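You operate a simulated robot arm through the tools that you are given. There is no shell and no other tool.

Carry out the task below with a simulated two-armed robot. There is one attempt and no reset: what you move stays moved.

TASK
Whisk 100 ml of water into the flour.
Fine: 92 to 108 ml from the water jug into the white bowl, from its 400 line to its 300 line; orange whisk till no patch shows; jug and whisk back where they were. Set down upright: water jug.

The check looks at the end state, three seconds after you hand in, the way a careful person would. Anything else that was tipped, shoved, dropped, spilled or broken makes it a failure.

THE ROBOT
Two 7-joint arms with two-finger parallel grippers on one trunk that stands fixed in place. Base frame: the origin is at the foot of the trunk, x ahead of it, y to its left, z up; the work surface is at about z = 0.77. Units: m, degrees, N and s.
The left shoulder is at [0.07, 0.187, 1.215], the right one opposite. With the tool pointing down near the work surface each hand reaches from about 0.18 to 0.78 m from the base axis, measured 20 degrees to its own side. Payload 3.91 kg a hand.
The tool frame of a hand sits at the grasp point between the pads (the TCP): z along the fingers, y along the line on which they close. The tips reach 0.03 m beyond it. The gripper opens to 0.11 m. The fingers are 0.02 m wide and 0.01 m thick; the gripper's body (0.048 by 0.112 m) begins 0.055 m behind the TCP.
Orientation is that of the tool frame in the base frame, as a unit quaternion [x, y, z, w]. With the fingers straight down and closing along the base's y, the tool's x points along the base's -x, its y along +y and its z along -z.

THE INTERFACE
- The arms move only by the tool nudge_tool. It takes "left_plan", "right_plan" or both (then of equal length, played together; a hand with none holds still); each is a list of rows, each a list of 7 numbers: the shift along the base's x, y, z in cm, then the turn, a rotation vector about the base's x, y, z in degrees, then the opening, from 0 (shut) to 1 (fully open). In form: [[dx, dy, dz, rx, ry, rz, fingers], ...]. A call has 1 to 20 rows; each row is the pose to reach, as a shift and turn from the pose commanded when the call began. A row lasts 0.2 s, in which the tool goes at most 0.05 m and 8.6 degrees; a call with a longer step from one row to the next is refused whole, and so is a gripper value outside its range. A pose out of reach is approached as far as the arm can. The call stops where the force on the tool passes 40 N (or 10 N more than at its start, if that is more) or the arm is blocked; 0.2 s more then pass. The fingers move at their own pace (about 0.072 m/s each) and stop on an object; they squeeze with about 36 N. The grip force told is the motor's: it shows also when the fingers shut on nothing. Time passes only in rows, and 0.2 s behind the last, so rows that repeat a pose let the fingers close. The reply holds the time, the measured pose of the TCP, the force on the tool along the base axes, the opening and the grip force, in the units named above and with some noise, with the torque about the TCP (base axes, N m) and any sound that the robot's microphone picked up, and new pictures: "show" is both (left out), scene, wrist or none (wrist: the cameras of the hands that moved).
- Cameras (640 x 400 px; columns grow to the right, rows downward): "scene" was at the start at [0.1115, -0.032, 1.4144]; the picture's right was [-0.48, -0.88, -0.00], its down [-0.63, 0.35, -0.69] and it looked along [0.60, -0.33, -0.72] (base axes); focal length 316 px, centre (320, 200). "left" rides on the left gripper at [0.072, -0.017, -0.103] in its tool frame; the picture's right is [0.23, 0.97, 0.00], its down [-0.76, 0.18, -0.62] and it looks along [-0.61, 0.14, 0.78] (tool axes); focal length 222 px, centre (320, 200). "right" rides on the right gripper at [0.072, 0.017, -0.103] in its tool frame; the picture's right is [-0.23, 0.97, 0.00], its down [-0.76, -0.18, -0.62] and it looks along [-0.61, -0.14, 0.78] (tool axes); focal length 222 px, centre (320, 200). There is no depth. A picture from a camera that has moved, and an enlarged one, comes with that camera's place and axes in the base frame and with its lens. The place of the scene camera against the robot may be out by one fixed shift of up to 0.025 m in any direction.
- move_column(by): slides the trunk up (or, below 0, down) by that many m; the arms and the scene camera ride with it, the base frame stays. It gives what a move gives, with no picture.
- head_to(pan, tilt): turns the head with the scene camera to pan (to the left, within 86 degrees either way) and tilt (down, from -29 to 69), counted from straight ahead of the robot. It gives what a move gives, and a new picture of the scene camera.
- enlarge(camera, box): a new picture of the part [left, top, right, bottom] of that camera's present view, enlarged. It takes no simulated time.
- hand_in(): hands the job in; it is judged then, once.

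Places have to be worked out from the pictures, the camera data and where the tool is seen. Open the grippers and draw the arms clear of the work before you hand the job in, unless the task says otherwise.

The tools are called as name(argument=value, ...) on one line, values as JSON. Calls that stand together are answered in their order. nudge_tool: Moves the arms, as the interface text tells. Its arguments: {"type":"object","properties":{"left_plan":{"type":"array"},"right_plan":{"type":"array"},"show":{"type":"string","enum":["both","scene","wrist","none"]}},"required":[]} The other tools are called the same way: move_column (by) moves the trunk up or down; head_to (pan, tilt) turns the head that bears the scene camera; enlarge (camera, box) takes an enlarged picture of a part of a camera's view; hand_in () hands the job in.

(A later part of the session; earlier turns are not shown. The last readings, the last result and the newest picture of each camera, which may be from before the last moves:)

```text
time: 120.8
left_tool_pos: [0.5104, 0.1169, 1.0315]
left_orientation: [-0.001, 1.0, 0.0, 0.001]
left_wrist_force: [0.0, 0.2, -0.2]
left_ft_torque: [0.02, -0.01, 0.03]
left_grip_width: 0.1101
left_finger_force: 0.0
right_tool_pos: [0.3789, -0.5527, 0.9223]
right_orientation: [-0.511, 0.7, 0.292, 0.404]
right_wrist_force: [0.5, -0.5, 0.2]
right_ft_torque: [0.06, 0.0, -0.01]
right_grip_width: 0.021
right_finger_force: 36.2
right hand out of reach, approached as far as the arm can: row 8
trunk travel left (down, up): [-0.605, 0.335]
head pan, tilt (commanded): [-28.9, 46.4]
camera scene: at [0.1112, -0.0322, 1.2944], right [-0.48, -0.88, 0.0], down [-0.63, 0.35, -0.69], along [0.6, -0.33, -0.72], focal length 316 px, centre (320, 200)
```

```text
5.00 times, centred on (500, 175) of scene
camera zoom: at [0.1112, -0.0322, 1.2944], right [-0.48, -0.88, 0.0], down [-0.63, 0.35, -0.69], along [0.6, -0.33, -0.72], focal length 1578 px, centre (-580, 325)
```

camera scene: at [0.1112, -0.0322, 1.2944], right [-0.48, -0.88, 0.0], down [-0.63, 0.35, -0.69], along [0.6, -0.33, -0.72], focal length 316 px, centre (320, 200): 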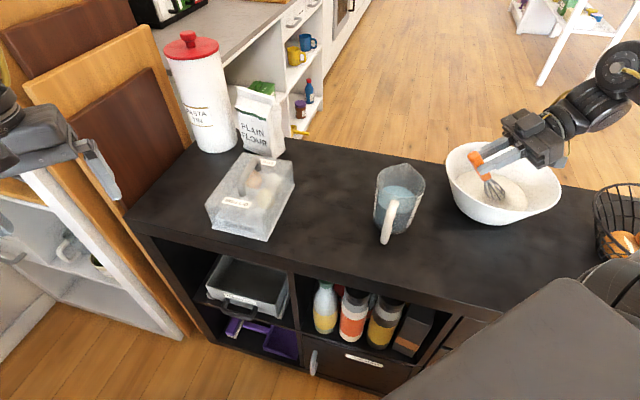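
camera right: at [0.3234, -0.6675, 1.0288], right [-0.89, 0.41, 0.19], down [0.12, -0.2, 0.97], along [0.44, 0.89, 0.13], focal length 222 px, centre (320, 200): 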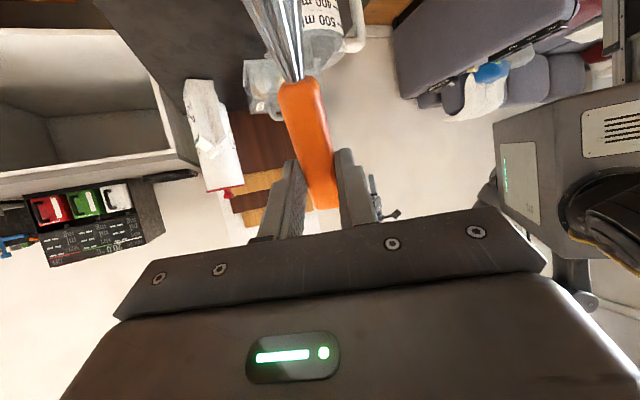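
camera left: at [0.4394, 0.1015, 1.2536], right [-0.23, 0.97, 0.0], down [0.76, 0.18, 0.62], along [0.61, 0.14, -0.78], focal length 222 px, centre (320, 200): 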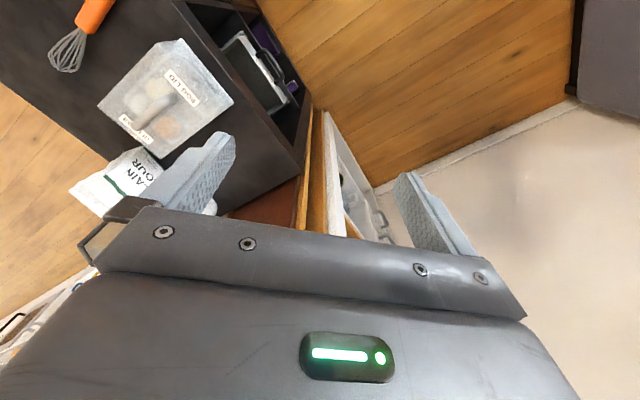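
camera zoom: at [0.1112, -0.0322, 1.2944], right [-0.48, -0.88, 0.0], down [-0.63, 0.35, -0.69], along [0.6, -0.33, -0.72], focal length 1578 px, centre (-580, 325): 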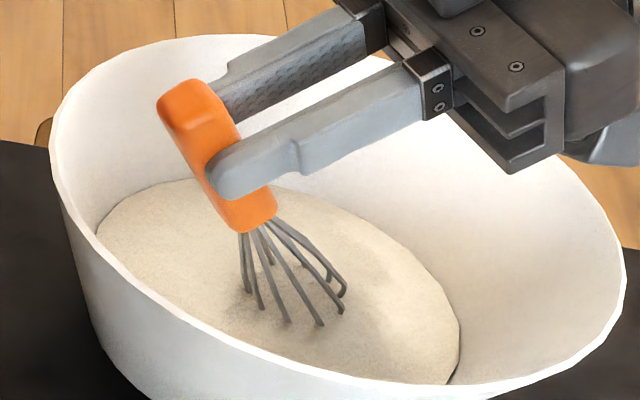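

The whisk pivoted by roughly 10° toward the palm but is still firm in the grip. I raise it a little out of contact with the floor, and shift height from arm to trunk, which also gives the arm more room for stirring.

nudge_tool(right_plan=[[0, 0, 2, 0, 0, 0, 0], [0, 0, 4, 0, 0, 0, 0], [0, 0, 6.3, 0, 0, 0, 0], [0, 0, 6.3, 0, 0, 0, 0]], show="wrist")

enlarge(camera="scene", box=[440, 90, 580, 230])

```text
time: 121.8
left_tool_pos: [0.5109, 0.1179, 1.0309]
left_orientation: [0.0, 1.0, 0.0, 0.0]
left_wrist_force: [0.1, -0.2, -0.6]
left_ft_torque: [-0.03, -0.03, 0.02]
left_grip_width: 0.1102
left_finger_force: 0.1
right_tool_pos: [0.3849, -0.5404, 0.9787]
right_orientation: [-0.509, 0.702, 0.291, 0.405]
right_wrist_force: [0.2, -0.4, -0.8]
right_ft_torque: [0.0, 0.0, 0.0]
right_grip_width: 0.021
right_finger_force: 35.8
right hand out of reach, approached as far as the arm can: row 2, 3, 4
trunk travel left (down, up): [-0.605, 0.335]
head pan, tilt (commanded): [-28.9, 46.4]
camera right: at [0.3274, -0.6526, 0.9689], right [-0.89, 0.41, 0.19], down [0.12, -0.2, 0.97], along [0.44, 0.89, 0.13], focal length 222 px, centre (320, 200)
```

right: 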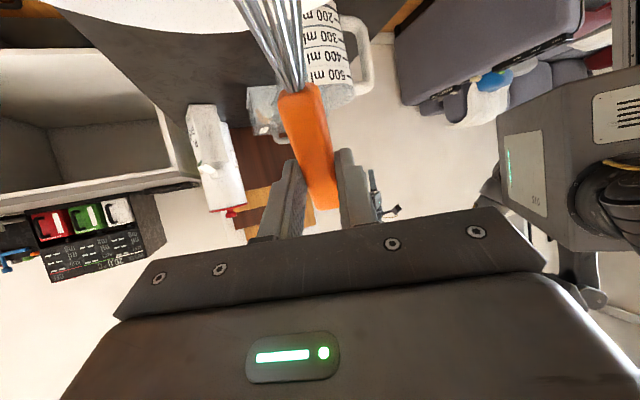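

```text
2.86 times, centred on (510, 160) of scene
camera zoom: at [0.1115, -0.032, 1.2943], right [-0.48, -0.88, 0.0], down [-0.63, 0.35, -0.69], along [0.6, -0.33, -0.72], focal length 901 px, centre (-223, 314)
```

zoom: 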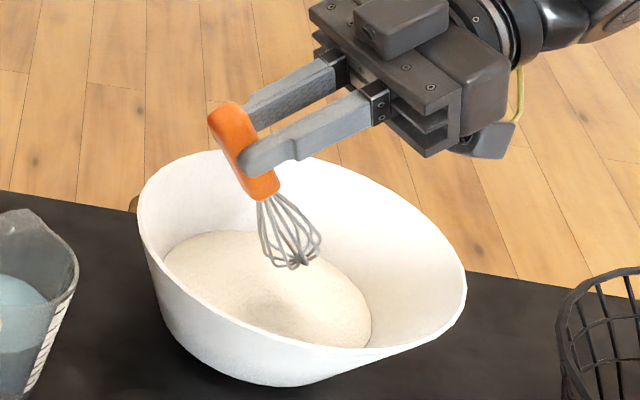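

The flour looks slightly mounded, and the whisk is held firmly. I lower the trunk by 6 cm, which puts the tip back into the mix at about z = 0.80 near the centre.

move_column(by=-0.06)

nudge_tool(right_plan=[[1.5, 0, 0, 0, 0, 0, 0], [2.8, 0, -0.3, 0, 0, 0, 0], [2.0, 2.0, -0.3, 0, 0, 0, 0], [0, 2.8, -0.3, 0, 0, 0, 0], [-2.0, 2.0, -0.3, 0, 0, 0, 0], [-2.8, 0, -0.3, 0, 0, 0, 0], [-2.0, -2.0, -0.3, 0, 0, 0, 0], [0, -2.8, -0.3, 0, 0, 0, 0], [2.0, -2.0, -0.3, 0, 0, 0, 0], [2.8, 0, -0.3, 0, 0, 0, 0], [2.0, 2.0, -0.3, 0, 0, 0, 0], [0, 2.8, -0.3, 0, 0, 0, 0], [-2.0, 2.0, -0.3, 0, 0, 0, 0], [-2.8, 0, -0.3, 0, 0, 0, 0], [-2.0, -2.0, -0.3, 0, 0, 0, 0], [0, -2.8, -0.3, 0, 0, 0, 0], [2.0, -2.0, -0.3, 0, 0, 0, 0], [2.8, 0, -0.3, 0, 0, 0, 0], [1.5, 0, -0.3, 0, 0, 0, 0], [0, 0, -0.3, 0, 0, 0, 0]], show="none")

enlarge(camera="scene", box=[450, 80, 600, 210])

```text
time: 122.8
left_tool_pos: [0.5115, 0.1181, 0.9703]
left_orientation: [0.0, 1.0, 0.0, 0.0]
left_wrist_force: [-0.4, -0.1, 0.2]
left_ft_torque: [-0.01, 0.04, -0.03]
left_grip_width: 0.11
left_finger_force: 0.1
right_tool_pos: [0.3845, -0.5391, 0.9197]
right_orientation: [-0.51, 0.701, 0.291, 0.404]
right_wrist_force: [0.9, 0.5, -0.2]
right_ft_torque: [0.0, -0.02, 0.0]
right_grip_width: 0.0211
right_finger_force: 35.9
trunk travel left (down, up): [-0.545, 0.395]
head pan, tilt (commanded): [-28.9, 46.4]
```

```text
time: 127.0
left_tool_pos: [0.5101, 0.1158, 0.9702]
left_orientation: [-0.001, 1.0, -0.001, 0.0]
left_wrist_force: [-0.6, 0.1, 0.0]
left_ft_torque: [0.01, 0.0, -0.01]
left_grip_width: 0.1101
left_finger_force: 0.1
right_tool_pos: [0.3826, -0.5388, 0.9172]
right_orientation: [-0.509, 0.702, 0.29, 0.405]
right_wrist_force: [-0.3, -0.5, -1.2]
right_ft_torque: [0.03, -0.01, -0.02]
right_grip_width: 0.0209
right_finger_force: 36.1
right hand out of reach, approached as far as the arm can: row 6, 7, 8, 9, 14, 15, 16, 17
trunk travel left (down, up): [-0.545, 0.395]
head pan, tilt (commanded): [-28.9, 46.4]
```

```text
3.08 times, centred on (525, 145) of scene
camera zoom: at [0.1105, -0.0311, 1.2343], right [-0.48, -0.88, 0.0], down [-0.63, 0.35, -0.69], along [0.6, -0.33, -0.72], focal length 971 px, centre (-311, 369)
```

zoom: 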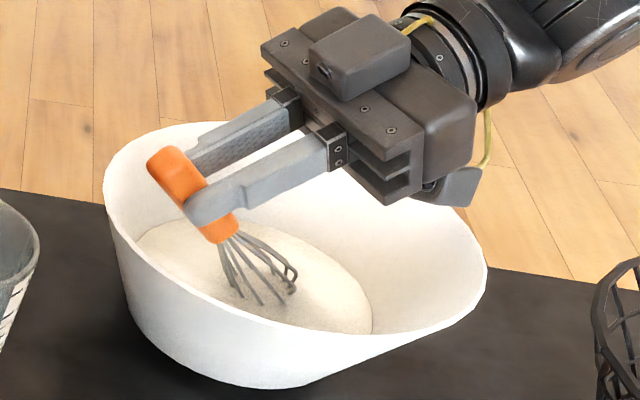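

The whisk keeps pivoting slightly as it drags through the mix. I look closely at the contents to see how the mixing is going.

enlarge(camera="scene", box=[475, 140, 555, 195])

enlarge(camera="right", box=[180, 0, 460, 240])

```text
7.27 times, centred on (515, 168) of scene
camera zoom: at [0.1105, -0.0311, 1.2343], right [-0.48, -0.88, 0.0], down [-0.63, 0.35, -0.69], along [0.6, -0.33, -0.72], focal length 2294 px, centre (-1098, 436)
```

zoom: 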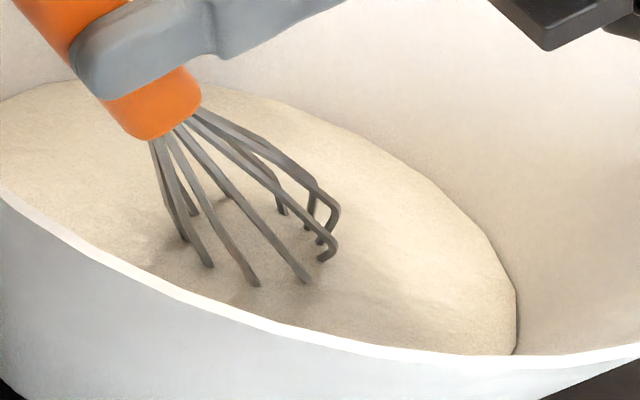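

```text
1.67 times, centred on (320, 120) of right
camera zoom: at [0.326, -0.6519, 0.9064], right [-0.89, 0.41, 0.19], down [0.12, -0.2, 0.97], along [0.44, 0.89, 0.13], focal length 370 px, centre (320, 333)
```

zoom: 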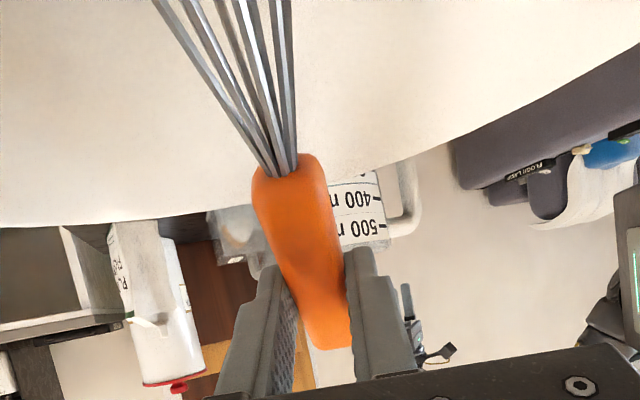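

I raise everything with the trunk to lift the whisk clear and get a better view down into the bowl.

move_column(by=0.2)

head_to(pan=-50, tilt=48)

enlarge(camera="scene", box=[300, 130, 450, 260])

```text
time: 129.2
left_tool_pos: [0.5093, 0.118, 1.1701]
left_orientation: [-0.001, 1.0, 0.0, 0.0]
left_wrist_force: [0.0, 0.4, 0.8]
left_ft_torque: [-0.01, 0.02, -0.03]
left_grip_width: 0.1097
left_finger_force: 0.1
right_tool_pos: [0.3834, -0.5393, 1.116]
right_orientation: [-0.51, 0.701, 0.291, 0.404]
right_wrist_force: [-0.2, 0.7, -0.3]
right_ft_torque: [0.05, -0.02, 0.02]
right_grip_width: 0.021
right_finger_force: 36.3
trunk travel left (down, up): [-0.745, 0.195]
head pan, tilt (commanded): [-28.9, 46.4]
```

```text
time: 130.0
left_tool_pos: [0.5102, 0.1173, 1.1698]
left_orientation: [-0.001, 1.0, 0.0, 0.0]
left_wrist_force: [-0.4, 0.7, 0.4]
left_ft_torque: [-0.01, -0.01, 0.03]
left_grip_width: 0.1101
left_finger_force: 0.1
right_tool_pos: [0.3831, -0.5386, 1.1159]
right_orientation: [-0.51, 0.701, 0.292, 0.405]
right_wrist_force: [-0.1, 0.2, -0.5]
right_ft_torque: [0.01, -0.04, 0.02]
right_grip_width: 0.0208
right_finger_force: 36.1
trunk travel left (down, up): [-0.745, 0.195]
head pan, tilt (commanded): [-50.0, 48.0]
camera scene: at [0.092, -0.0536, 1.4321], right [-0.77, -0.64, 0.0], down [-0.48, 0.57, -0.67], along [0.43, -0.51, -0.74], focal length 316 px, centre (320, 200)
```

scene: 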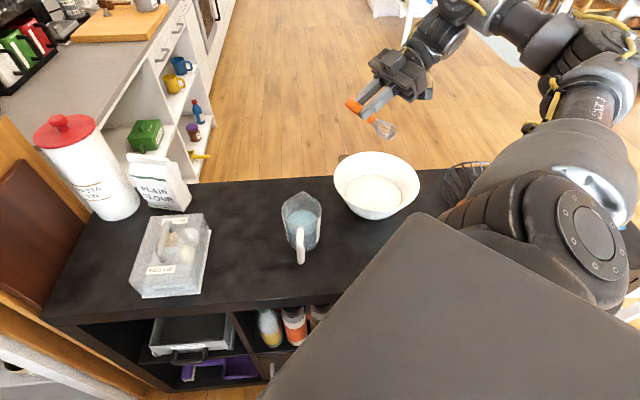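

```text
3.08 times, centred on (375, 195) of scene
camera zoom: at [0.092, -0.0536, 1.4321], right [-0.77, -0.64, 0.0], down [-0.48, 0.57, -0.67], along [0.43, -0.51, -0.74], focal length 971 px, centre (151, 215)
```

zoom: 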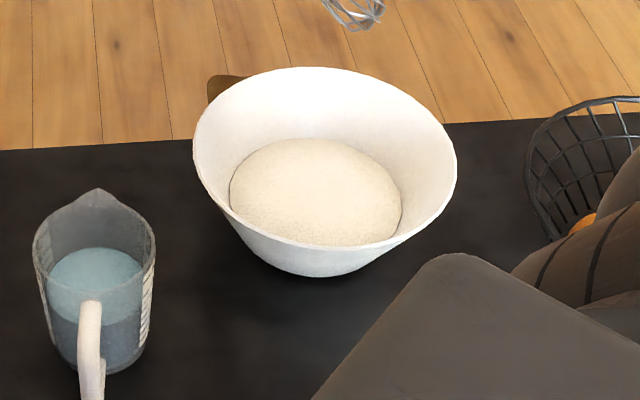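

The contents look like a smooth, pale mound. I enlarge them as far as useful to look for any remaining wet or dry patch.

enlarge(camera="scene", box=[345, 168, 410, 212])

enlarge(camera="scene", box=[340, 90, 420, 150])

```text
9.09 times, centred on (378, 190) of scene
camera zoom: at [0.092, -0.0536, 1.4321], right [-0.77, -0.64, 0.0], down [-0.48, 0.57, -0.67], along [0.43, -0.51, -0.74], focal length 2868 px, centre (-203, 291)
```

zoom: 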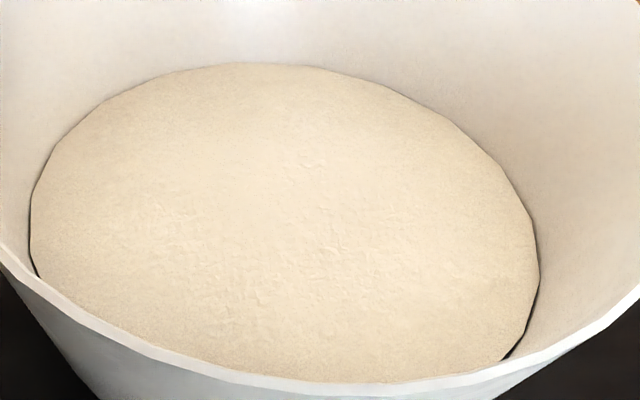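

```text
6.67 times, centred on (380, 120) of scene
camera zoom: at [0.092, -0.0536, 1.4321], right [-0.77, -0.64, 0.0], down [-0.48, 0.57, -0.67], along [0.43, -0.51, -0.74], focal length 2103 px, centre (-80, 733)
```

zoom: 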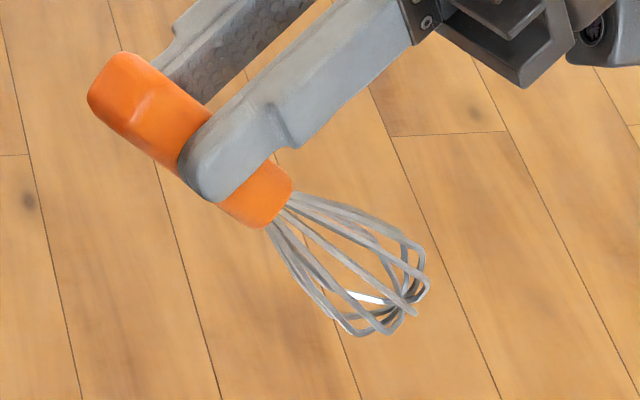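

The contents look uniform now, but I want to be thorough and whisk longer. I first try adding 12° of hand tilt in the air, so that the whisk points down more steeply again.

nudge_tool(right_plan=[[0, 0, 0, 3.8, -1.24, 0, 0], [0, 0, 0, 7.6, -2.47, 0, 0], [0, 0, 0, 11.4, -3.7, 0, 0], [0, 0, 0, 11.4, -3.7, 0, 0]], show="none")

head_to(pan=-40, tilt=46)

```text
time: 131.0
left_tool_pos: [0.5106, 0.117, 1.1708]
left_orientation: [-0.001, 1.0, 0.0, 0.0]
left_wrist_force: [-0.5, 0.3, 0.5]
left_ft_torque: [0.0, 0.01, -0.01]
left_grip_width: 0.1099
left_finger_force: 0.0
right_tool_pos: [0.3842, -0.5385, 1.1153]
right_orientation: [-0.475, 0.656, 0.342, 0.476]
right_wrist_force: [-0.4, 0.3, 0.2]
right_ft_torque: [0.01, 0.03, -0.01]
right_grip_width: 0.0211
right_finger_force: 36.2
trunk travel left (down, up): [-0.745, 0.195]
head pan, tilt (commanded): [-50.0, 48.0]
```

```text
time: 131.8
left_tool_pos: [0.51, 0.1178, 1.1704]
left_orientation: [-0.001, 1.0, 0.0, 0.0]
left_wrist_force: [0.4, -0.4, -0.9]
left_ft_torque: [0.0, 0.01, -0.02]
left_grip_width: 0.1101
left_finger_force: 0.0
right_tool_pos: [0.3827, -0.5407, 1.1163]
right_orientation: [-0.475, 0.656, 0.343, 0.476]
right_wrist_force: [-0.7, 0.4, -1.0]
right_ft_torque: [-0.02, -0.01, -0.01]
right_grip_width: 0.021
right_finger_force: 36.1
trunk travel left (down, up): [-0.745, 0.195]
head pan, tilt (commanded): [-40.0, 46.0]
camera scene: at [0.103, -0.0451, 1.4349], right [-0.64, -0.77, 0.0], down [-0.55, 0.46, -0.69], along [0.53, -0.45, -0.72], focal length 316 px, centre (320, 200)
```

scene: 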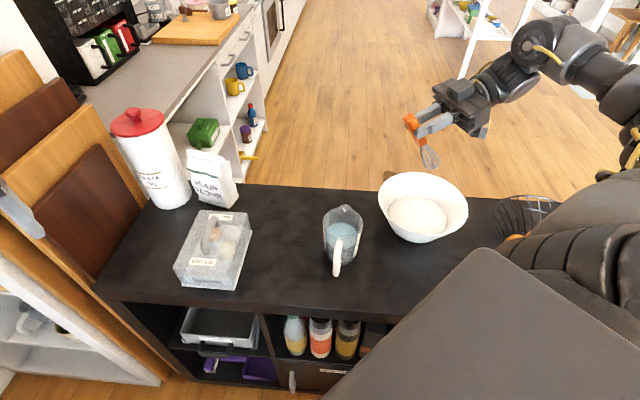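

72° is reachable, so the whisk again points down at roughly 50°. I lower it back into the mix with the trunk to a tip height of about 0.82.

move_column(by=-0.18)

enlarge(camera="scene", box=[350, 40, 520, 190])

```text
time: 133.8
left_tool_pos: [0.51, 0.116, 0.9918]
left_orientation: [-0.001, 1.0, 0.0, 0.001]
left_wrist_force: [0.5, -0.1, -0.5]
left_ft_torque: [-0.01, -0.01, 0.02]
left_grip_width: 0.11
left_finger_force: 0.0
right_tool_pos: [0.3834, -0.5393, 0.9363]
right_orientation: [-0.476, 0.656, 0.343, 0.475]
right_wrist_force: [0.1, 0.3, -0.8]
right_ft_torque: [-0.03, -0.01, 0.02]
right_grip_width: 0.0207
right_finger_force: 36.0
trunk travel left (down, up): [-0.565, 0.375]
head pan, tilt (commanded): [-40.0, 46.0]
```

```text
2.67 times, centred on (435, 115) of scene
camera zoom: at [0.1028, -0.045, 1.2549], right [-0.64, -0.77, 0.0], down [-0.55, 0.46, -0.69], along [0.53, -0.45, -0.72], focal length 841 px, centre (13, 427)
```

zoom: 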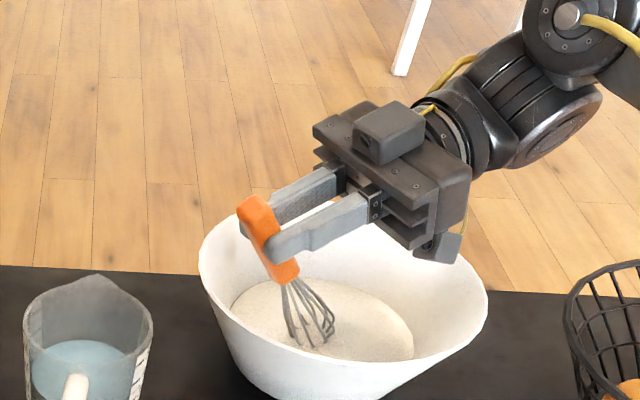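

The whisk is in the mix and the hand is clear of the rim. I stir two and a half more circles of 2.2 cm radius, 8 mm deeper.

nudge_tool(right_plan=[[1.1, 0, -0.4, 0, 0, 0, 0], [2.2, 0, -0.8, 0, 0, 0, 0], [1.56, 1.56, -0.8, 0, 0, 0, 0], [0, 2.2, -0.8, 0, 0, 0, 0], [-1.56, 1.56, -0.8, 0, 0, 0, 0], [-2.2, 0, -0.8, 0, 0, 0, 0], [-1.56, -1.56, -0.8, 0, 0, 0, 0], [0, -2.2, -0.8, 0, 0, 0, 0], [1.56, -1.56, -0.8, 0, 0, 0, 0], [2.2, 0, -0.8, 0, 0, 0, 0], [1.56, 1.56, -0.8, 0, 0, 0, 0], [0, 2.2, -0.8, 0, 0, 0, 0], [-1.56, 1.56, -0.8, 0, 0, 0, 0], [-2.2, 0, -0.8, 0, 0, 0, 0], [-1.56, -1.56, -0.8, 0, 0, 0, 0], [0, -2.2, -0.8, 0, 0, 0, 0], [1.56, -1.56, -0.8, 0, 0, 0, 0], [2.2, 0, -0.8, 0, 0, 0, 0], [1.1, 0, -0.8, 0, 0, 0, 0], [0, 0, -0.8, 0, 0, 0, 0]], show="none")

enlarge(camera="scene", box=[350, 40, 520, 190])

```text
time: 137.9
left_tool_pos: [0.511, 0.117, 0.9922]
left_orientation: [-0.001, 1.0, 0.0, 0.001]
left_wrist_force: [-0.4, -0.3, -0.3]
left_ft_torque: [0.01, -0.01, 0.01]
left_grip_width: 0.1101
left_finger_force: 0.0
right_tool_pos: [0.3834, -0.5396, 0.9292]
right_orientation: [-0.476, 0.656, 0.343, 0.476]
right_wrist_force: [0.6, 0.0, -0.9]
right_ft_torque: [0.01, -0.02, -0.02]
right_grip_width: 0.0211
right_finger_force: 36.3
trunk travel left (down, up): [-0.565, 0.375]
head pan, tilt (commanded): [-40.0, 46.0]
```

```text
2.67 times, centred on (435, 115) of scene
camera zoom: at [0.1028, -0.0452, 1.2549], right [-0.64, -0.77, 0.0], down [-0.55, 0.46, -0.69], along [0.53, -0.45, -0.72], focal length 841 px, centre (13, 427)
```

zoom: 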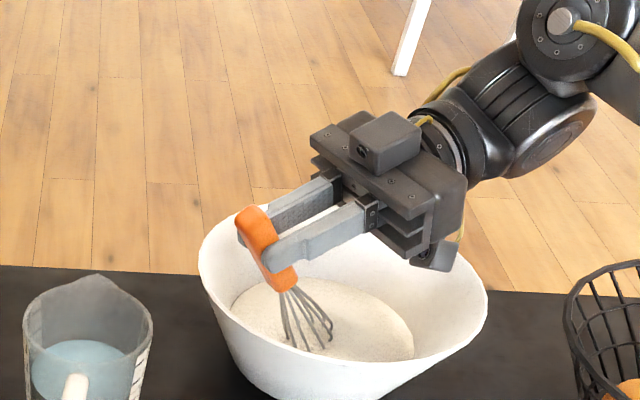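

This time the whisk held its angle and nothing was out of reach. I make two wider elliptical loops to cover the outer part of the mix.

nudge_tool(right_plan=[[1.7, -0.5, 0, 0, 0, 0, 0], [3.33, -1.08, 0, 0, 0, 0, 0], [1.8, -2.45, 0, 0, 0, 0, 0], [-0.77, -2.38, 0, 0, 0, 0, 0], [-2.9, -0.92, 0, 0, 0, 0, 0], [-3.33, 1.08, 0, 0, 0, 0, 0], [-1.8, 2.45, 0, 0, 0, 0, 0], [0.77, 2.38, 0, 0, 0, 0, 0], [2.9, 0.92, 0, 0, 0, 0, 0], [3.33, -1.08, 0, 0, 0, 0, 0], [1.8, -2.45, 0, 0, 0, 0, 0], [-0.77, -2.38, 0, 0, 0, 0, 0], [-2.9, -0.92, 0, 0, 0, 0, 0], [-3.33, 1.08, 0, 0, 0, 0, 0], [-1.8, 2.45, 0, 0, 0, 0, 0], [0.77, 2.38, 0, 0, 0, 0, 0], [2.9, 0.92, 0, 0, 0, 0, 0], [3.33, -1.08, 0, 0, 0, 0, 0], [1.7, -0.5, 0, 0, 0, 0, 0], [0, 0, 0, 0, 0, 0, 0]], show="none")

enlarge(camera="scene", box=[350, 40, 520, 190])

```text
time: 142.2
left_tool_pos: [0.5102, 0.1166, 0.992]
left_orientation: [-0.001, 1.0, 0.0, 0.001]
left_wrist_force: [0.5, 0.1, 0.9]
left_ft_torque: [0.01, 0.01, 0.02]
left_grip_width: 0.1101
left_finger_force: 0.1
right_tool_pos: [0.3823, -0.5382, 0.9272]
right_orientation: [-0.476, 0.656, 0.342, 0.475]
right_wrist_force: [0.7, -0.3, -1.7]
right_ft_torque: [0.02, -0.01, 0.01]
right_grip_width: 0.0211
right_finger_force: 36.1
right hand out of reach, approached as far as the arm can: row 4, 12, 13, 14
trunk travel left (down, up): [-0.565, 0.375]
head pan, tilt (commanded): [-40.0, 46.0]
```

```text
2.67 times, centred on (435, 115) of scene
camera zoom: at [0.1024, -0.0454, 1.2549], right [-0.64, -0.77, 0.0], down [-0.55, 0.46, -0.69], along [0.53, -0.45, -0.72], focal length 841 px, centre (13, 427)
```

zoom: 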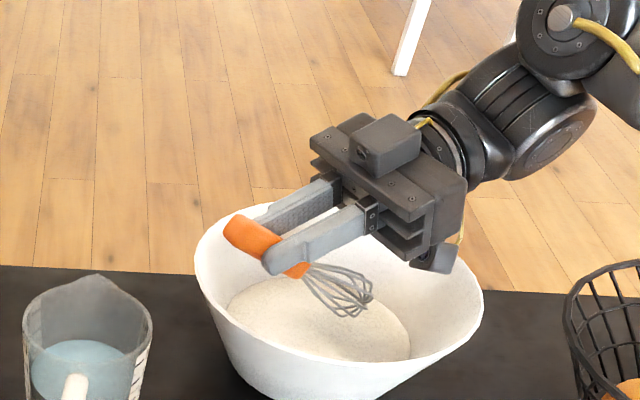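

The wider loop touched the bowl wall: the whisk pivoted in the grip and the bowl shifted by a few millimetres. I lift out straight with the trunk and inspect the contents and the bowl.

move_column(by=0.18)

head_to(pan=-50, tilt=48)

enlarge(camera="scene", box=[300, 130, 450, 260])

enlarge(camera="scene", box=[345, 168, 410, 212])

enlarge(camera="scene", box=[330, 60, 440, 150])

```text
time: 144.2
left_tool_pos: [0.5113, 0.1175, 1.1703]
left_orientation: [-0.002, 1.0, 0.0, 0.0]
left_wrist_force: [-0.6, -0.5, 1.0]
left_ft_torque: [-0.01, 0.02, -0.02]
left_grip_width: 0.1099
left_finger_force: 0.0
right_tool_pos: [0.3842, -0.5382, 1.1079]
right_orientation: [-0.476, 0.656, 0.343, 0.475]
right_wrist_force: [0.2, -0.4, -1.2]
right_ft_torque: [0.01, -0.03, 0.01]
right_grip_width: 0.021
right_finger_force: 36.0
trunk travel left (down, up): [-0.745, 0.195]
head pan, tilt (commanded): [-40.0, 46.0]
```

```text
time: 144.9
left_tool_pos: [0.5116, 0.1158, 1.1718]
left_orientation: [-0.001, 1.0, 0.0, 0.0]
left_wrist_force: [0.0, 0.9, 0.1]
left_ft_torque: [0.01, 0.02, 0.03]
left_grip_width: 0.11
left_finger_force: 0.0
right_tool_pos: [0.3828, -0.5386, 1.1085]
right_orientation: [-0.476, 0.656, 0.342, 0.476]
right_wrist_force: [0.7, 0.6, -0.9]
right_ft_torque: [0.04, 0.01, 0.0]
right_grip_width: 0.0212
right_finger_force: 35.9
trunk travel left (down, up): [-0.745, 0.195]
head pan, tilt (commanded): [-50.0, 48.0]
camera scene: at [0.0921, -0.0538, 1.4321], right [-0.77, -0.64, 0.0], down [-0.48, 0.57, -0.67], along [0.43, -0.51, -0.74], focal length 316 px, centre (320, 200)
```

scene: 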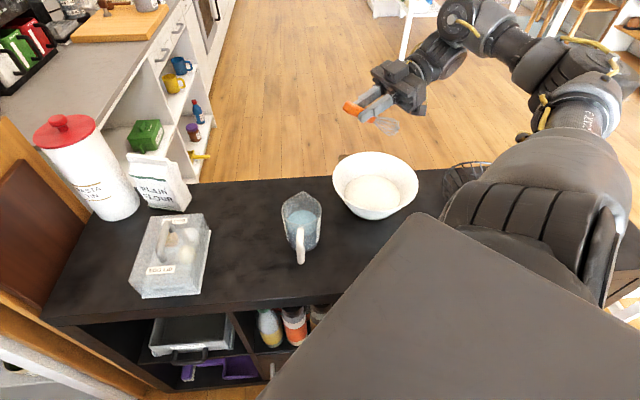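

```text
3.08 times, centred on (375, 195) of scene
camera zoom: at [0.0921, -0.0538, 1.4321], right [-0.77, -0.64, 0.0], down [-0.48, 0.57, -0.67], along [0.43, -0.51, -0.74], focal length 971 px, centre (151, 215)
```

zoom: 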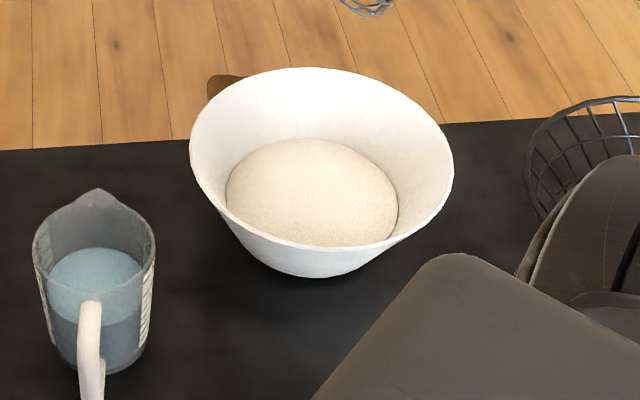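

```text
9.09 times, centred on (378, 190) of scene
camera zoom: at [0.0921, -0.0538, 1.4321], right [-0.77, -0.64, 0.0], down [-0.48, 0.57, -0.67], along [0.43, -0.51, -0.74], focal length 2868 px, centre (-203, 291)
```

zoom: 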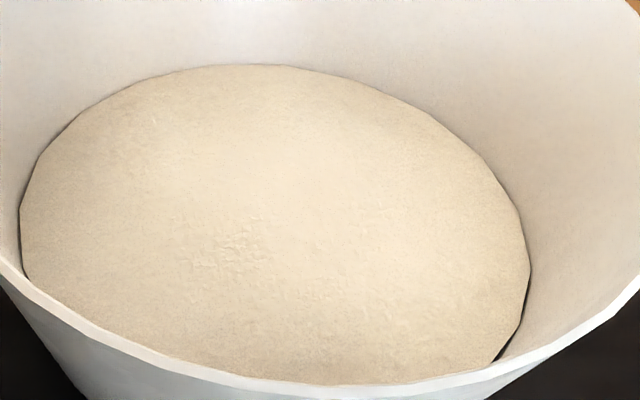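

```text
4.44 times, centred on (385, 105) of scene
camera zoom: at [0.0921, -0.0538, 1.4321], right [-0.77, -0.64, 0.0], down [-0.48, 0.57, -0.67], along [0.43, -0.51, -0.74], focal length 1402 px, centre (31, 622)
```

zoom: 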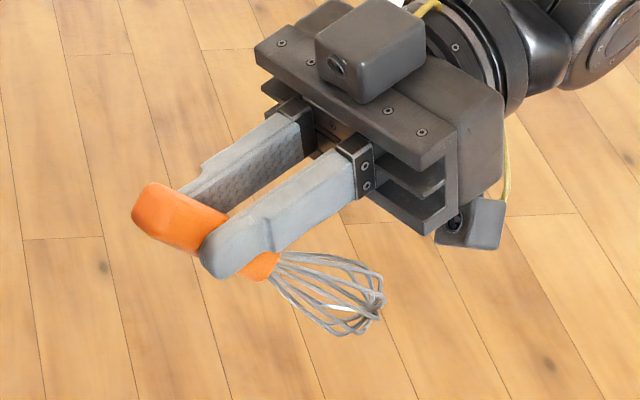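

The mixture is nearly uniform, with just a small lumpy area left near the middle. The whisk has pivoted about 45° in the grip, so I will take it back to its place, press it flat there, re-grip it cleanly and then finish whisking. First I untilt the hand.

nudge_tool(right_plan=[[0, 0, 0.5, -7.6, 2.5, 0, 0], [0, 0, 1, -15.2, 5, 0, 0], [0, 0, 1, -22.8, 7.5, 0, 0], [0, 0, 1, -30.4, 10, 0, 0], [0, 0, 1, -38, 12.5, 0, 0], [0, 0, 1, -45.6, 15, 0, 0], [0, 0, 1, -53.2, 17.5, 0, 0], [0, 0, 1, -60.8, 20, 0, 0], [0, 0, 1, -68.1, 22.5, 0, 0]], show="none")

head_to(pan=-28.9, tilt=46.4)

```text
time: 146.9
left_tool_pos: [0.5079, 0.1116, 1.1723]
left_orientation: [0.0, 1.0, 0.001, 0.001]
left_wrist_force: [0.1, -0.3, 0.2]
left_ft_torque: [0.03, 0.03, 0.03]
left_grip_width: 0.11
left_finger_force: 0.0
right_tool_pos: [0.3788, -0.5433, 1.1185]
right_orientation: [-0.585, 0.811, 0.0, 0.002]
right_wrist_force: [-1.0, -0.4, -0.1]
right_ft_torque: [0.04, -0.03, -0.03]
right_grip_width: 0.0212
right_finger_force: 36.1
right hand out of reach, approached as far as the arm can: row 2, 3, 4, 5, 6
trunk travel left (down, up): [-0.745, 0.195]
head pan, tilt (commanded): [-50.0, 48.0]
```

```text
time: 147.7
left_tool_pos: [0.5118, 0.1181, 1.1695]
left_orientation: [-0.001, 1.0, -0.001, 0.0]
left_wrist_force: [0.9, -0.3, 0.0]
left_ft_torque: [-0.04, 0.03, 0.02]
left_grip_width: 0.11
left_finger_force: 0.0
right_tool_pos: [0.3849, -0.538, 1.1179]
right_orientation: [-0.588, 0.809, 0.001, 0.0]
right_wrist_force: [0.2, 0.0, -0.8]
right_ft_torque: [0.01, -0.01, 0.03]
right_grip_width: 0.0212
right_finger_force: 36.3
trunk travel left (down, up): [-0.745, 0.195]
head pan, tilt (commanded): [-28.9, 46.4]
camera scene: at [0.1128, -0.0307, 1.4342], right [-0.48, -0.88, 0.0], down [-0.63, 0.35, -0.69], along [0.6, -0.33, -0.72], focal length 316 px, centre (320, 200)
```

scene: 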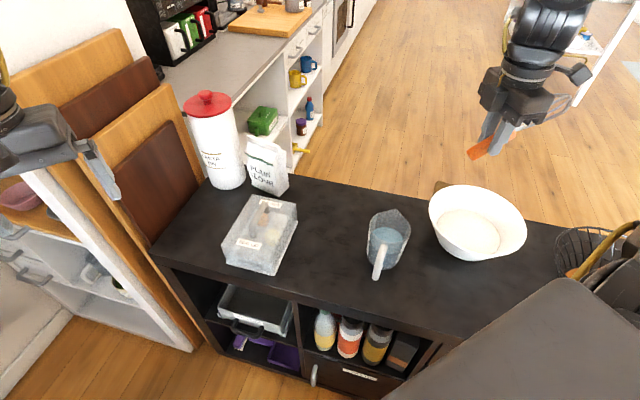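

The hand is vertical again. I carry the whisk back to above its original spot, turning to yaw 138°.

nudge_tool(right_plan=[[1.4, 3, 0, 0, 0, 4, 0], [2.9, 6, 0, 0, 0, 10.5, 0], [4.4, 9, 0, 0, 0, 18, 0], [5.7, 12, -0.5, 0, 0, 25.5, 0], [6.9, 15, -1, 0, 0, 33, 0], [8, 18, -1.5, 0, 0, 40.5, 0], [9, 21, -2.2, 0, 0, 48, 0], [9.8, 24, -4, 0, 0, 55, 0], [10.6, 26.5, -6, 0, 0, 61, 0], [11.25, 29.1, -8.3, 0, 0, 66.1, 0], [11.25, 29.1, -8.3, 0, 0, 66.1, 0]], show="both")

enlarge(camera="scene", box=[420, 175, 540, 270])

enlarge(camera="scene", box=[250, 60, 420, 200])

```text
time: 150.1
left_tool_pos: [0.5096, 0.1183, 1.1715]
left_orientation: [-0.001, 1.0, -0.001, 0.001]
left_wrist_force: [-1.3, 0.0, 0.0]
left_ft_torque: [-0.01, 0.0, 0.0]
left_grip_width: 0.1102
left_finger_force: 0.1
right_tool_pos: [0.4943, -0.2472, 1.0368]
right_orientation: [0.934, -0.359, 0.001, 0.001]
right_wrist_force: [-0.9, 0.3, -0.2]
right_ft_torque: [0.0, 0.01, 0.01]
right_grip_width: 0.0213
right_finger_force: 36.1
trunk travel left (down, up): [-0.745, 0.195]
head pan, tilt (commanded): [-28.9, 46.4]
camera scene: at [0.1107, -0.0322, 1.4344], right [-0.48, -0.88, 0.0], down [-0.63, 0.35, -0.69], along [0.6, -0.33, -0.72], focal length 316 px, centre (320, 200)
camera right: at [0.5356, -0.3071, 1.1398], right [-0.82, -0.57, 0.0], down [-0.45, 0.64, 0.62], along [-0.36, 0.51, -0.78], focal length 222 px, centre (320, 200)
```

scene: 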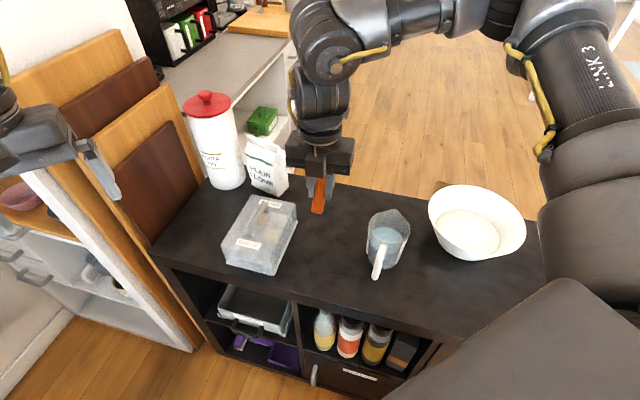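
right: 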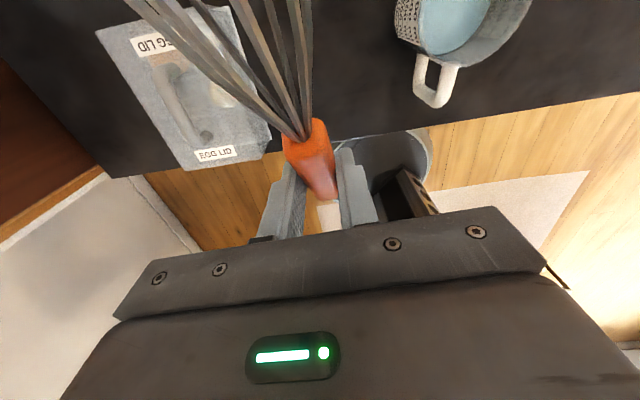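

```text
4.21 times, centred on (480, 222) of scene
camera zoom: at [0.1107, -0.0322, 1.4344], right [-0.48, -0.88, 0.0], down [-0.63, 0.35, -0.69], along [0.6, -0.33, -0.72], focal length 1328 px, centre (-354, 105)
```

zoom: 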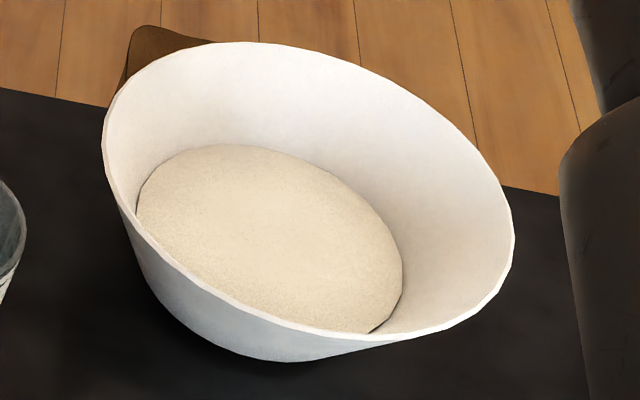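

```text
2.86 times, centred on (335, 130) of scene
camera zoom: at [0.1107, -0.0322, 1.4344], right [-0.48, -0.88, 0.0], down [-0.63, 0.35, -0.69], along [0.6, -0.33, -0.72], focal length 901 px, centre (277, 400)
```

zoom: 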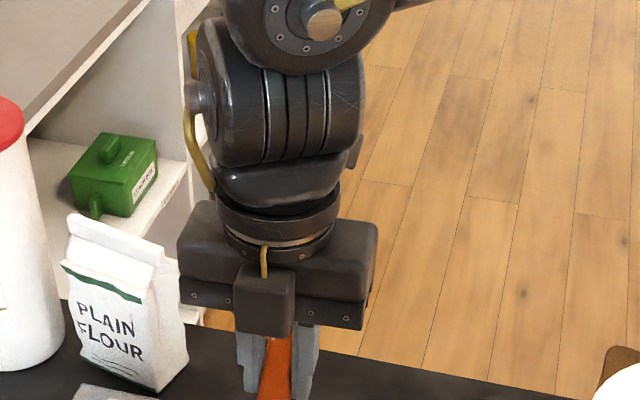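

The whisk is back above its place with the wires tipped up about 45°. I lower with the trunk to just above the table, then press the handle end down gently with the arm so the whisk turns flat again.

move_column(by=-0.185)

nudge_tool(right_plan=[[0.2, 0, -0.7, 0, 0, 0, 0], [0.3, 0, -1.4, 0, 0, 0, 0], [0.3, 0, -2.0, 0, 0, 0, 0], [0.3, 0, -2.0, 0, 0, 0, 0]], show="both")

enlarge(camera="scene", box=[260, 100, 400, 220])

```text
time: 152.2
left_tool_pos: [0.5099, 0.1179, 0.986]
left_orientation: [-0.001, 1.0, 0.0, 0.0]
left_wrist_force: [-0.4, 0.4, -0.6]
left_ft_torque: [0.01, 0.0, 0.0]
left_grip_width: 0.1099
left_finger_force: 0.0
right_tool_pos: [0.4952, -0.2459, 0.851]
right_orientation: [0.933, -0.359, 0.001, 0.0]
right_wrist_force: [-0.5, -0.4, -1.3]
right_ft_torque: [0.01, 0.02, -0.02]
right_grip_width: 0.0212
right_finger_force: 35.9
trunk travel left (down, up): [-0.56, 0.38]
head pan, tilt (commanded): [-28.9, 46.4]
```

```text
time: 153.2
left_tool_pos: [0.5114, 0.1168, 0.9848]
left_orientation: [0.0, 1.0, 0.0, 0.0]
left_wrist_force: [-0.9, 0.1, -0.2]
left_ft_torque: [-0.01, 0.01, 0.01]
left_grip_width: 0.1101
left_finger_force: 0.0
right_tool_pos: [0.4941, -0.2485, 0.8323]
right_orientation: [0.934, -0.358, 0.0, -0.002]
right_wrist_force: [-0.1, -0.3, -1.4]
right_ft_torque: [0.01, 0.0, 0.02]
right_grip_width: 0.021
right_finger_force: 35.2
right hand out of reach, approached as far as the arm can: row 3, 4
trunk travel left (down, up): [-0.56, 0.38]
head pan, tilt (commanded): [-28.9, 46.4]
camera scene: at [0.1115, -0.0317, 1.2493], right [-0.48, -0.88, 0.0], down [-0.63, 0.35, -0.69], along [0.6, -0.33, -0.72], focal length 316 px, centre (320, 200)
camera right: at [0.5367, -0.3095, 0.9357], right [-0.82, -0.57, 0.0], down [-0.45, 0.64, 0.62], along [-0.36, 0.51, -0.78], focal length 222 px, centre (320, 200)
```

scene: 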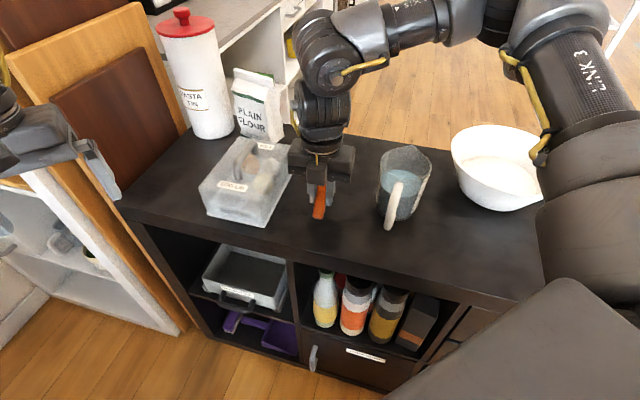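
right: 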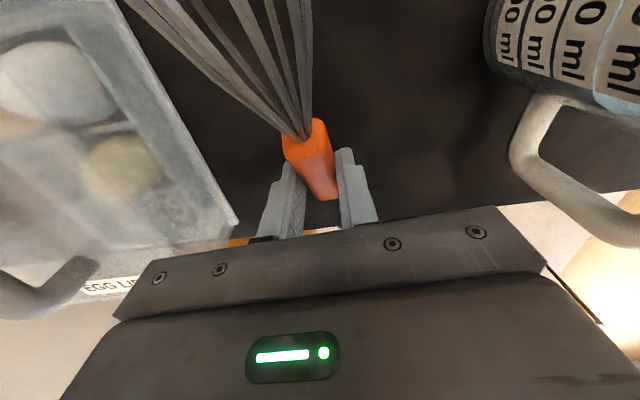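

```text
3.33 times, centred on (330, 160) of scene
camera zoom: at [0.1115, -0.0317, 1.2493], right [-0.48, -0.88, 0.0], down [-0.63, 0.35, -0.69], along [0.6, -0.33, -0.72], focal length 1052 px, centre (287, 333)
```

zoom: 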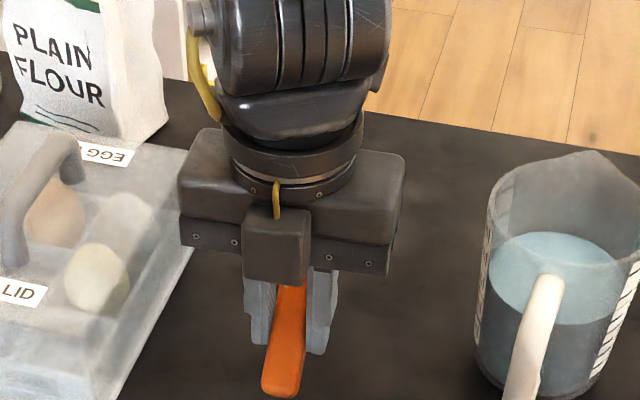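

The arm is at its lower limit here, so I lift 5 cm with the arm, lower the trunk by the same amount, and then press down with the arm.

nudge_tool(right_plan=[[0.1, 0, 2, 0, 0, 0, 0], [0.3, 0.1, 5, 0, 0, 0, 0], [0.3, 0.1, 5, 0, 0, 0, 0]], show="none")

move_column(by=-0.045)

```text
time: 154.0
left_tool_pos: [0.5101, 0.1172, 0.9856]
left_orientation: [-0.001, 1.0, 0.0, 0.0]
left_wrist_force: [0.6, -0.1, 0.6]
left_ft_torque: [-0.01, 0.0, -0.02]
left_grip_width: 0.1098
left_finger_force: 0.0
right_tool_pos: [0.4989, -0.2478, 0.8804]
right_orientation: [0.934, -0.358, -0.001, 0.001]
right_wrist_force: [-0.5, -0.3, -1.4]
right_ft_torque: [0.01, -0.01, -0.04]
right_grip_width: 0.0214
right_finger_force: 36.1
trunk travel left (down, up): [-0.56, 0.38]
head pan, tilt (commanded): [-28.9, 46.4]
```

```text
time: 154.8
left_tool_pos: [0.5116, 0.1173, 0.9414]
left_orientation: [-0.001, 1.0, -0.001, 0.001]
left_wrist_force: [0.6, 0.2, -0.5]
left_ft_torque: [-0.01, 0.0, 0.0]
left_grip_width: 0.11
left_finger_force: 0.0
right_tool_pos: [0.496, -0.247, 0.8357]
right_orientation: [0.934, -0.358, 0.0, 0.001]
right_wrist_force: [0.0, -0.6, 0.0]
right_ft_torque: [0.01, 0.01, 0.02]
right_grip_width: 0.0213
right_finger_force: 35.6
trunk travel left (down, up): [-0.515, 0.425]
head pan, tilt (commanded): [-28.9, 46.4]
```

Now the trunk is where it was at the original grasp. I press down slowly toward the original grasp height, watching the force.

nudge_tool(right_plan=[[0.1, 0, -0.6, 0, 0, 0, 0], [0.15, -0.05, -1.2, 0, 0, 0, 0], [0.15, -0.05, -1.7, 0, 0, 0, 0], [0.15, -0.05, -2.2, 0, 0, 0, 0], [0.15, -0.05, -2.6, 0, 0, 0, 0], [0.15, -0.05, -3.0, 0, 0, 0, 0], [0.15, -0.05, -3.1, 0, 0, 0, 0]], show="both")

enlarge(camera="scene", box=[260, 100, 400, 220])

```text
time: 156.4
left_tool_pos: [0.5103, 0.117, 0.9417]
left_orientation: [-0.001, 1.0, 0.0, 0.0]
left_wrist_force: [0.6, 0.2, 0.4]
left_ft_torque: [0.03, 0.02, -0.03]
left_grip_width: 0.1101
left_finger_force: 0.0
right_tool_pos: [0.4974, -0.2495, 0.806]
right_orientation: [0.934, -0.358, 0.0, -0.001]
right_wrist_force: [3.5, -7.4, 21.7]
right_ft_torque: [0.2, 0.37, 0.1]
right_grip_width: 0.0216
right_finger_force: 36.0
trunk travel left (down, up): [-0.515, 0.425]
head pan, tilt (commanded): [-28.9, 46.4]
camera scene: at [0.1098, -0.0317, 1.2046], right [-0.48, -0.88, 0.0], down [-0.63, 0.35, -0.69], along [0.6, -0.33, -0.72], focal length 316 px, centre (320, 200)
camera right: at [0.5395, -0.3099, 0.9091], right [-0.82, -0.57, 0.0], down [-0.45, 0.64, 0.62], along [-0.35, 0.51, -0.78], focal length 222 px, centre (320, 200)
```

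scene: 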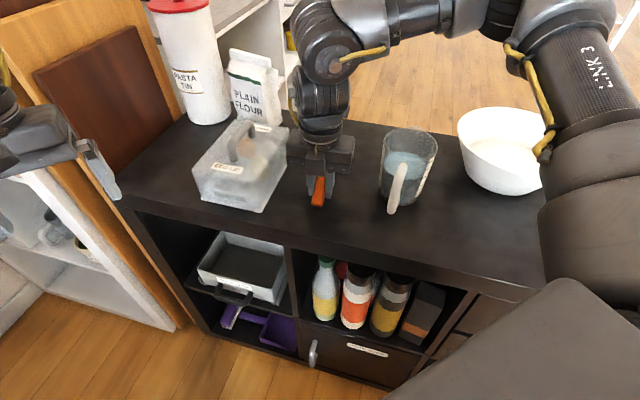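
right: 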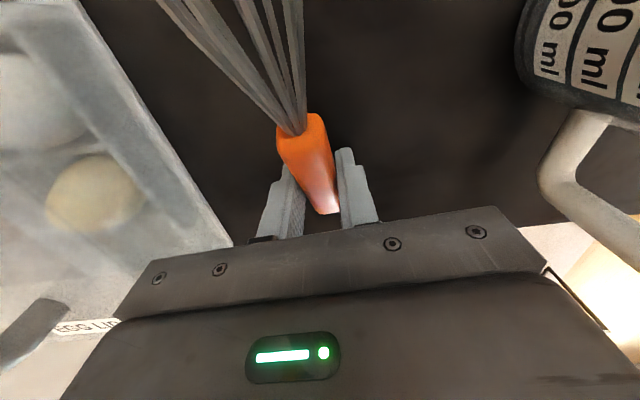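

```text
3.33 times, centred on (330, 160) of scene
camera zoom: at [0.1098, -0.0317, 1.2046], right [-0.48, -0.88, 0.0], down [-0.63, 0.35, -0.69], along [0.6, -0.33, -0.72], focal length 1052 px, centre (287, 333)
```

zoom: 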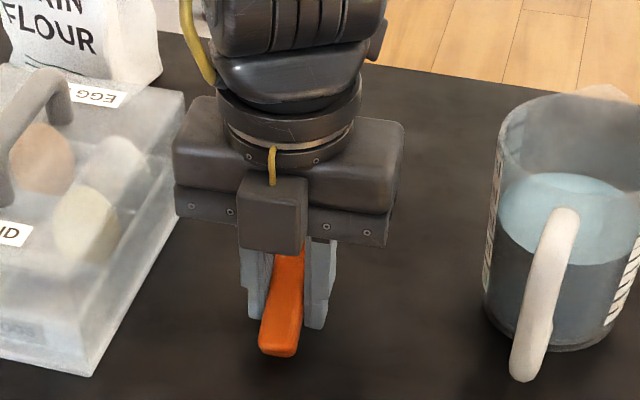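

The handle end is on the table, but the whisk is still pitched up, because it is sliding in the grip more than turning. I ease the right hand up 3 cm and swing the left hand's camera around to see the whisk from the side.

nudge_tool(right_plan=[[0, 0, 1, 0, 0, 0, 0], [0, 0, 2, 0, 0, 0, 0], [0, 0, 3, 0, 0, 0, 0], [0, 0, 3, 0, 0, 0, 0], [0, 0, 3, 0, 0, 0, 0], [0, 0, 3, 0, 0, 0, 0], [0, 0, 3, 0, 0, 0, 0], [0, 0, 3, 0, 0, 0, 0], [0, 0, 3, 0, 0, 0, 0], [0, 0, 3, 0, 0, 0, 0], [0, 0, 3, 0, 0, 0, 0], [0, 0, 3, 0, 0, 0, 0]], left_plan=[[0, 0.5, 0, 0, 0, -8, 1], [0, 1, 0, 0, 0, -16, 1], [0, 1, 0, 0, 0, -24, 1], [0, 1, 0, 0, 0, -32, 1], [0, 1, 0, 0, 0, -40, 1], [0, 1, 0, 0, 0, -48, 1], [0, 1, 0, 0, 0, -56, 1], [0, 1, 0, 0, 0, -64, 1], [0, 1, 0, 0, 0, -72, 1], [0, 1, 0, 0, 0, -80, 1], [0, 1, 0, 0, 0, -88, 1], [0, 1, 0, 0, 0, -92, 1]], show="wrist")

```text
time: 159.0
left_tool_pos: [0.3298, -0.1159, 1.1376]
left_orientation: [0.714, 0.7, -0.018, 0.008]
left_wrist_force: [0.4, 0.3, -0.2]
left_ft_torque: [-0.02, -0.02, 0.01]
left_grip_width: 0.1099
left_finger_force: 0.0
left hand out of reach, approached as far as the arm can: row 1, 2, 3, 4, 5, 6, 7, 8, 9, 10, 11, 12
right_tool_pos: [0.4972, -0.2481, 0.8365]
right_orientation: [0.934, -0.358, -0.002, -0.001]
right_wrist_force: [-0.6, -0.5, -0.9]
right_ft_torque: [0.04, 0.06, 0.0]
right_grip_width: 0.0212
right_finger_force: 35.5
trunk travel left (down, up): [-0.515, 0.425]
head pan, tilt (commanded): [-28.9, 46.4]
camera right: at [0.5399, -0.3095, 0.9396], right [-0.82, -0.57, 0.0], down [-0.45, 0.64, 0.62], along [-0.36, 0.51, -0.78], focal length 222 px, centre (320, 200)
camera left: at [0.3158, -0.0395, 1.2385], right [0.98, 0.21, -0.02], down [0.17, -0.74, 0.65], along [0.12, -0.64, -0.76], focal length 222 px, centre (320, 200)
```

right: 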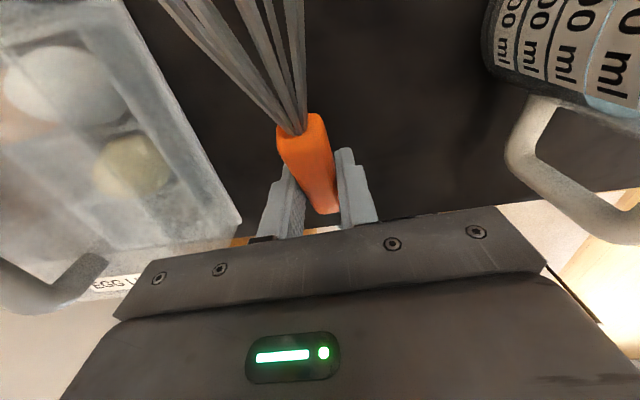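
left: 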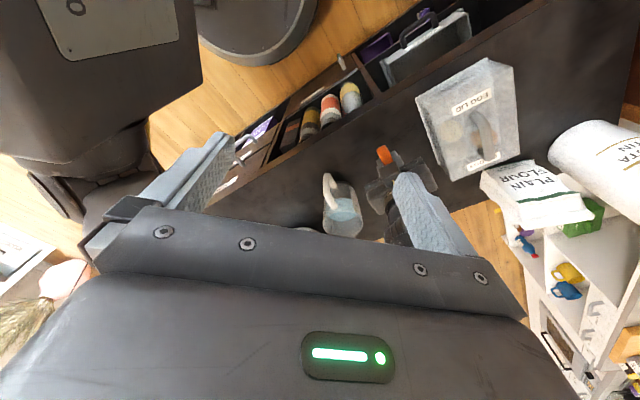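

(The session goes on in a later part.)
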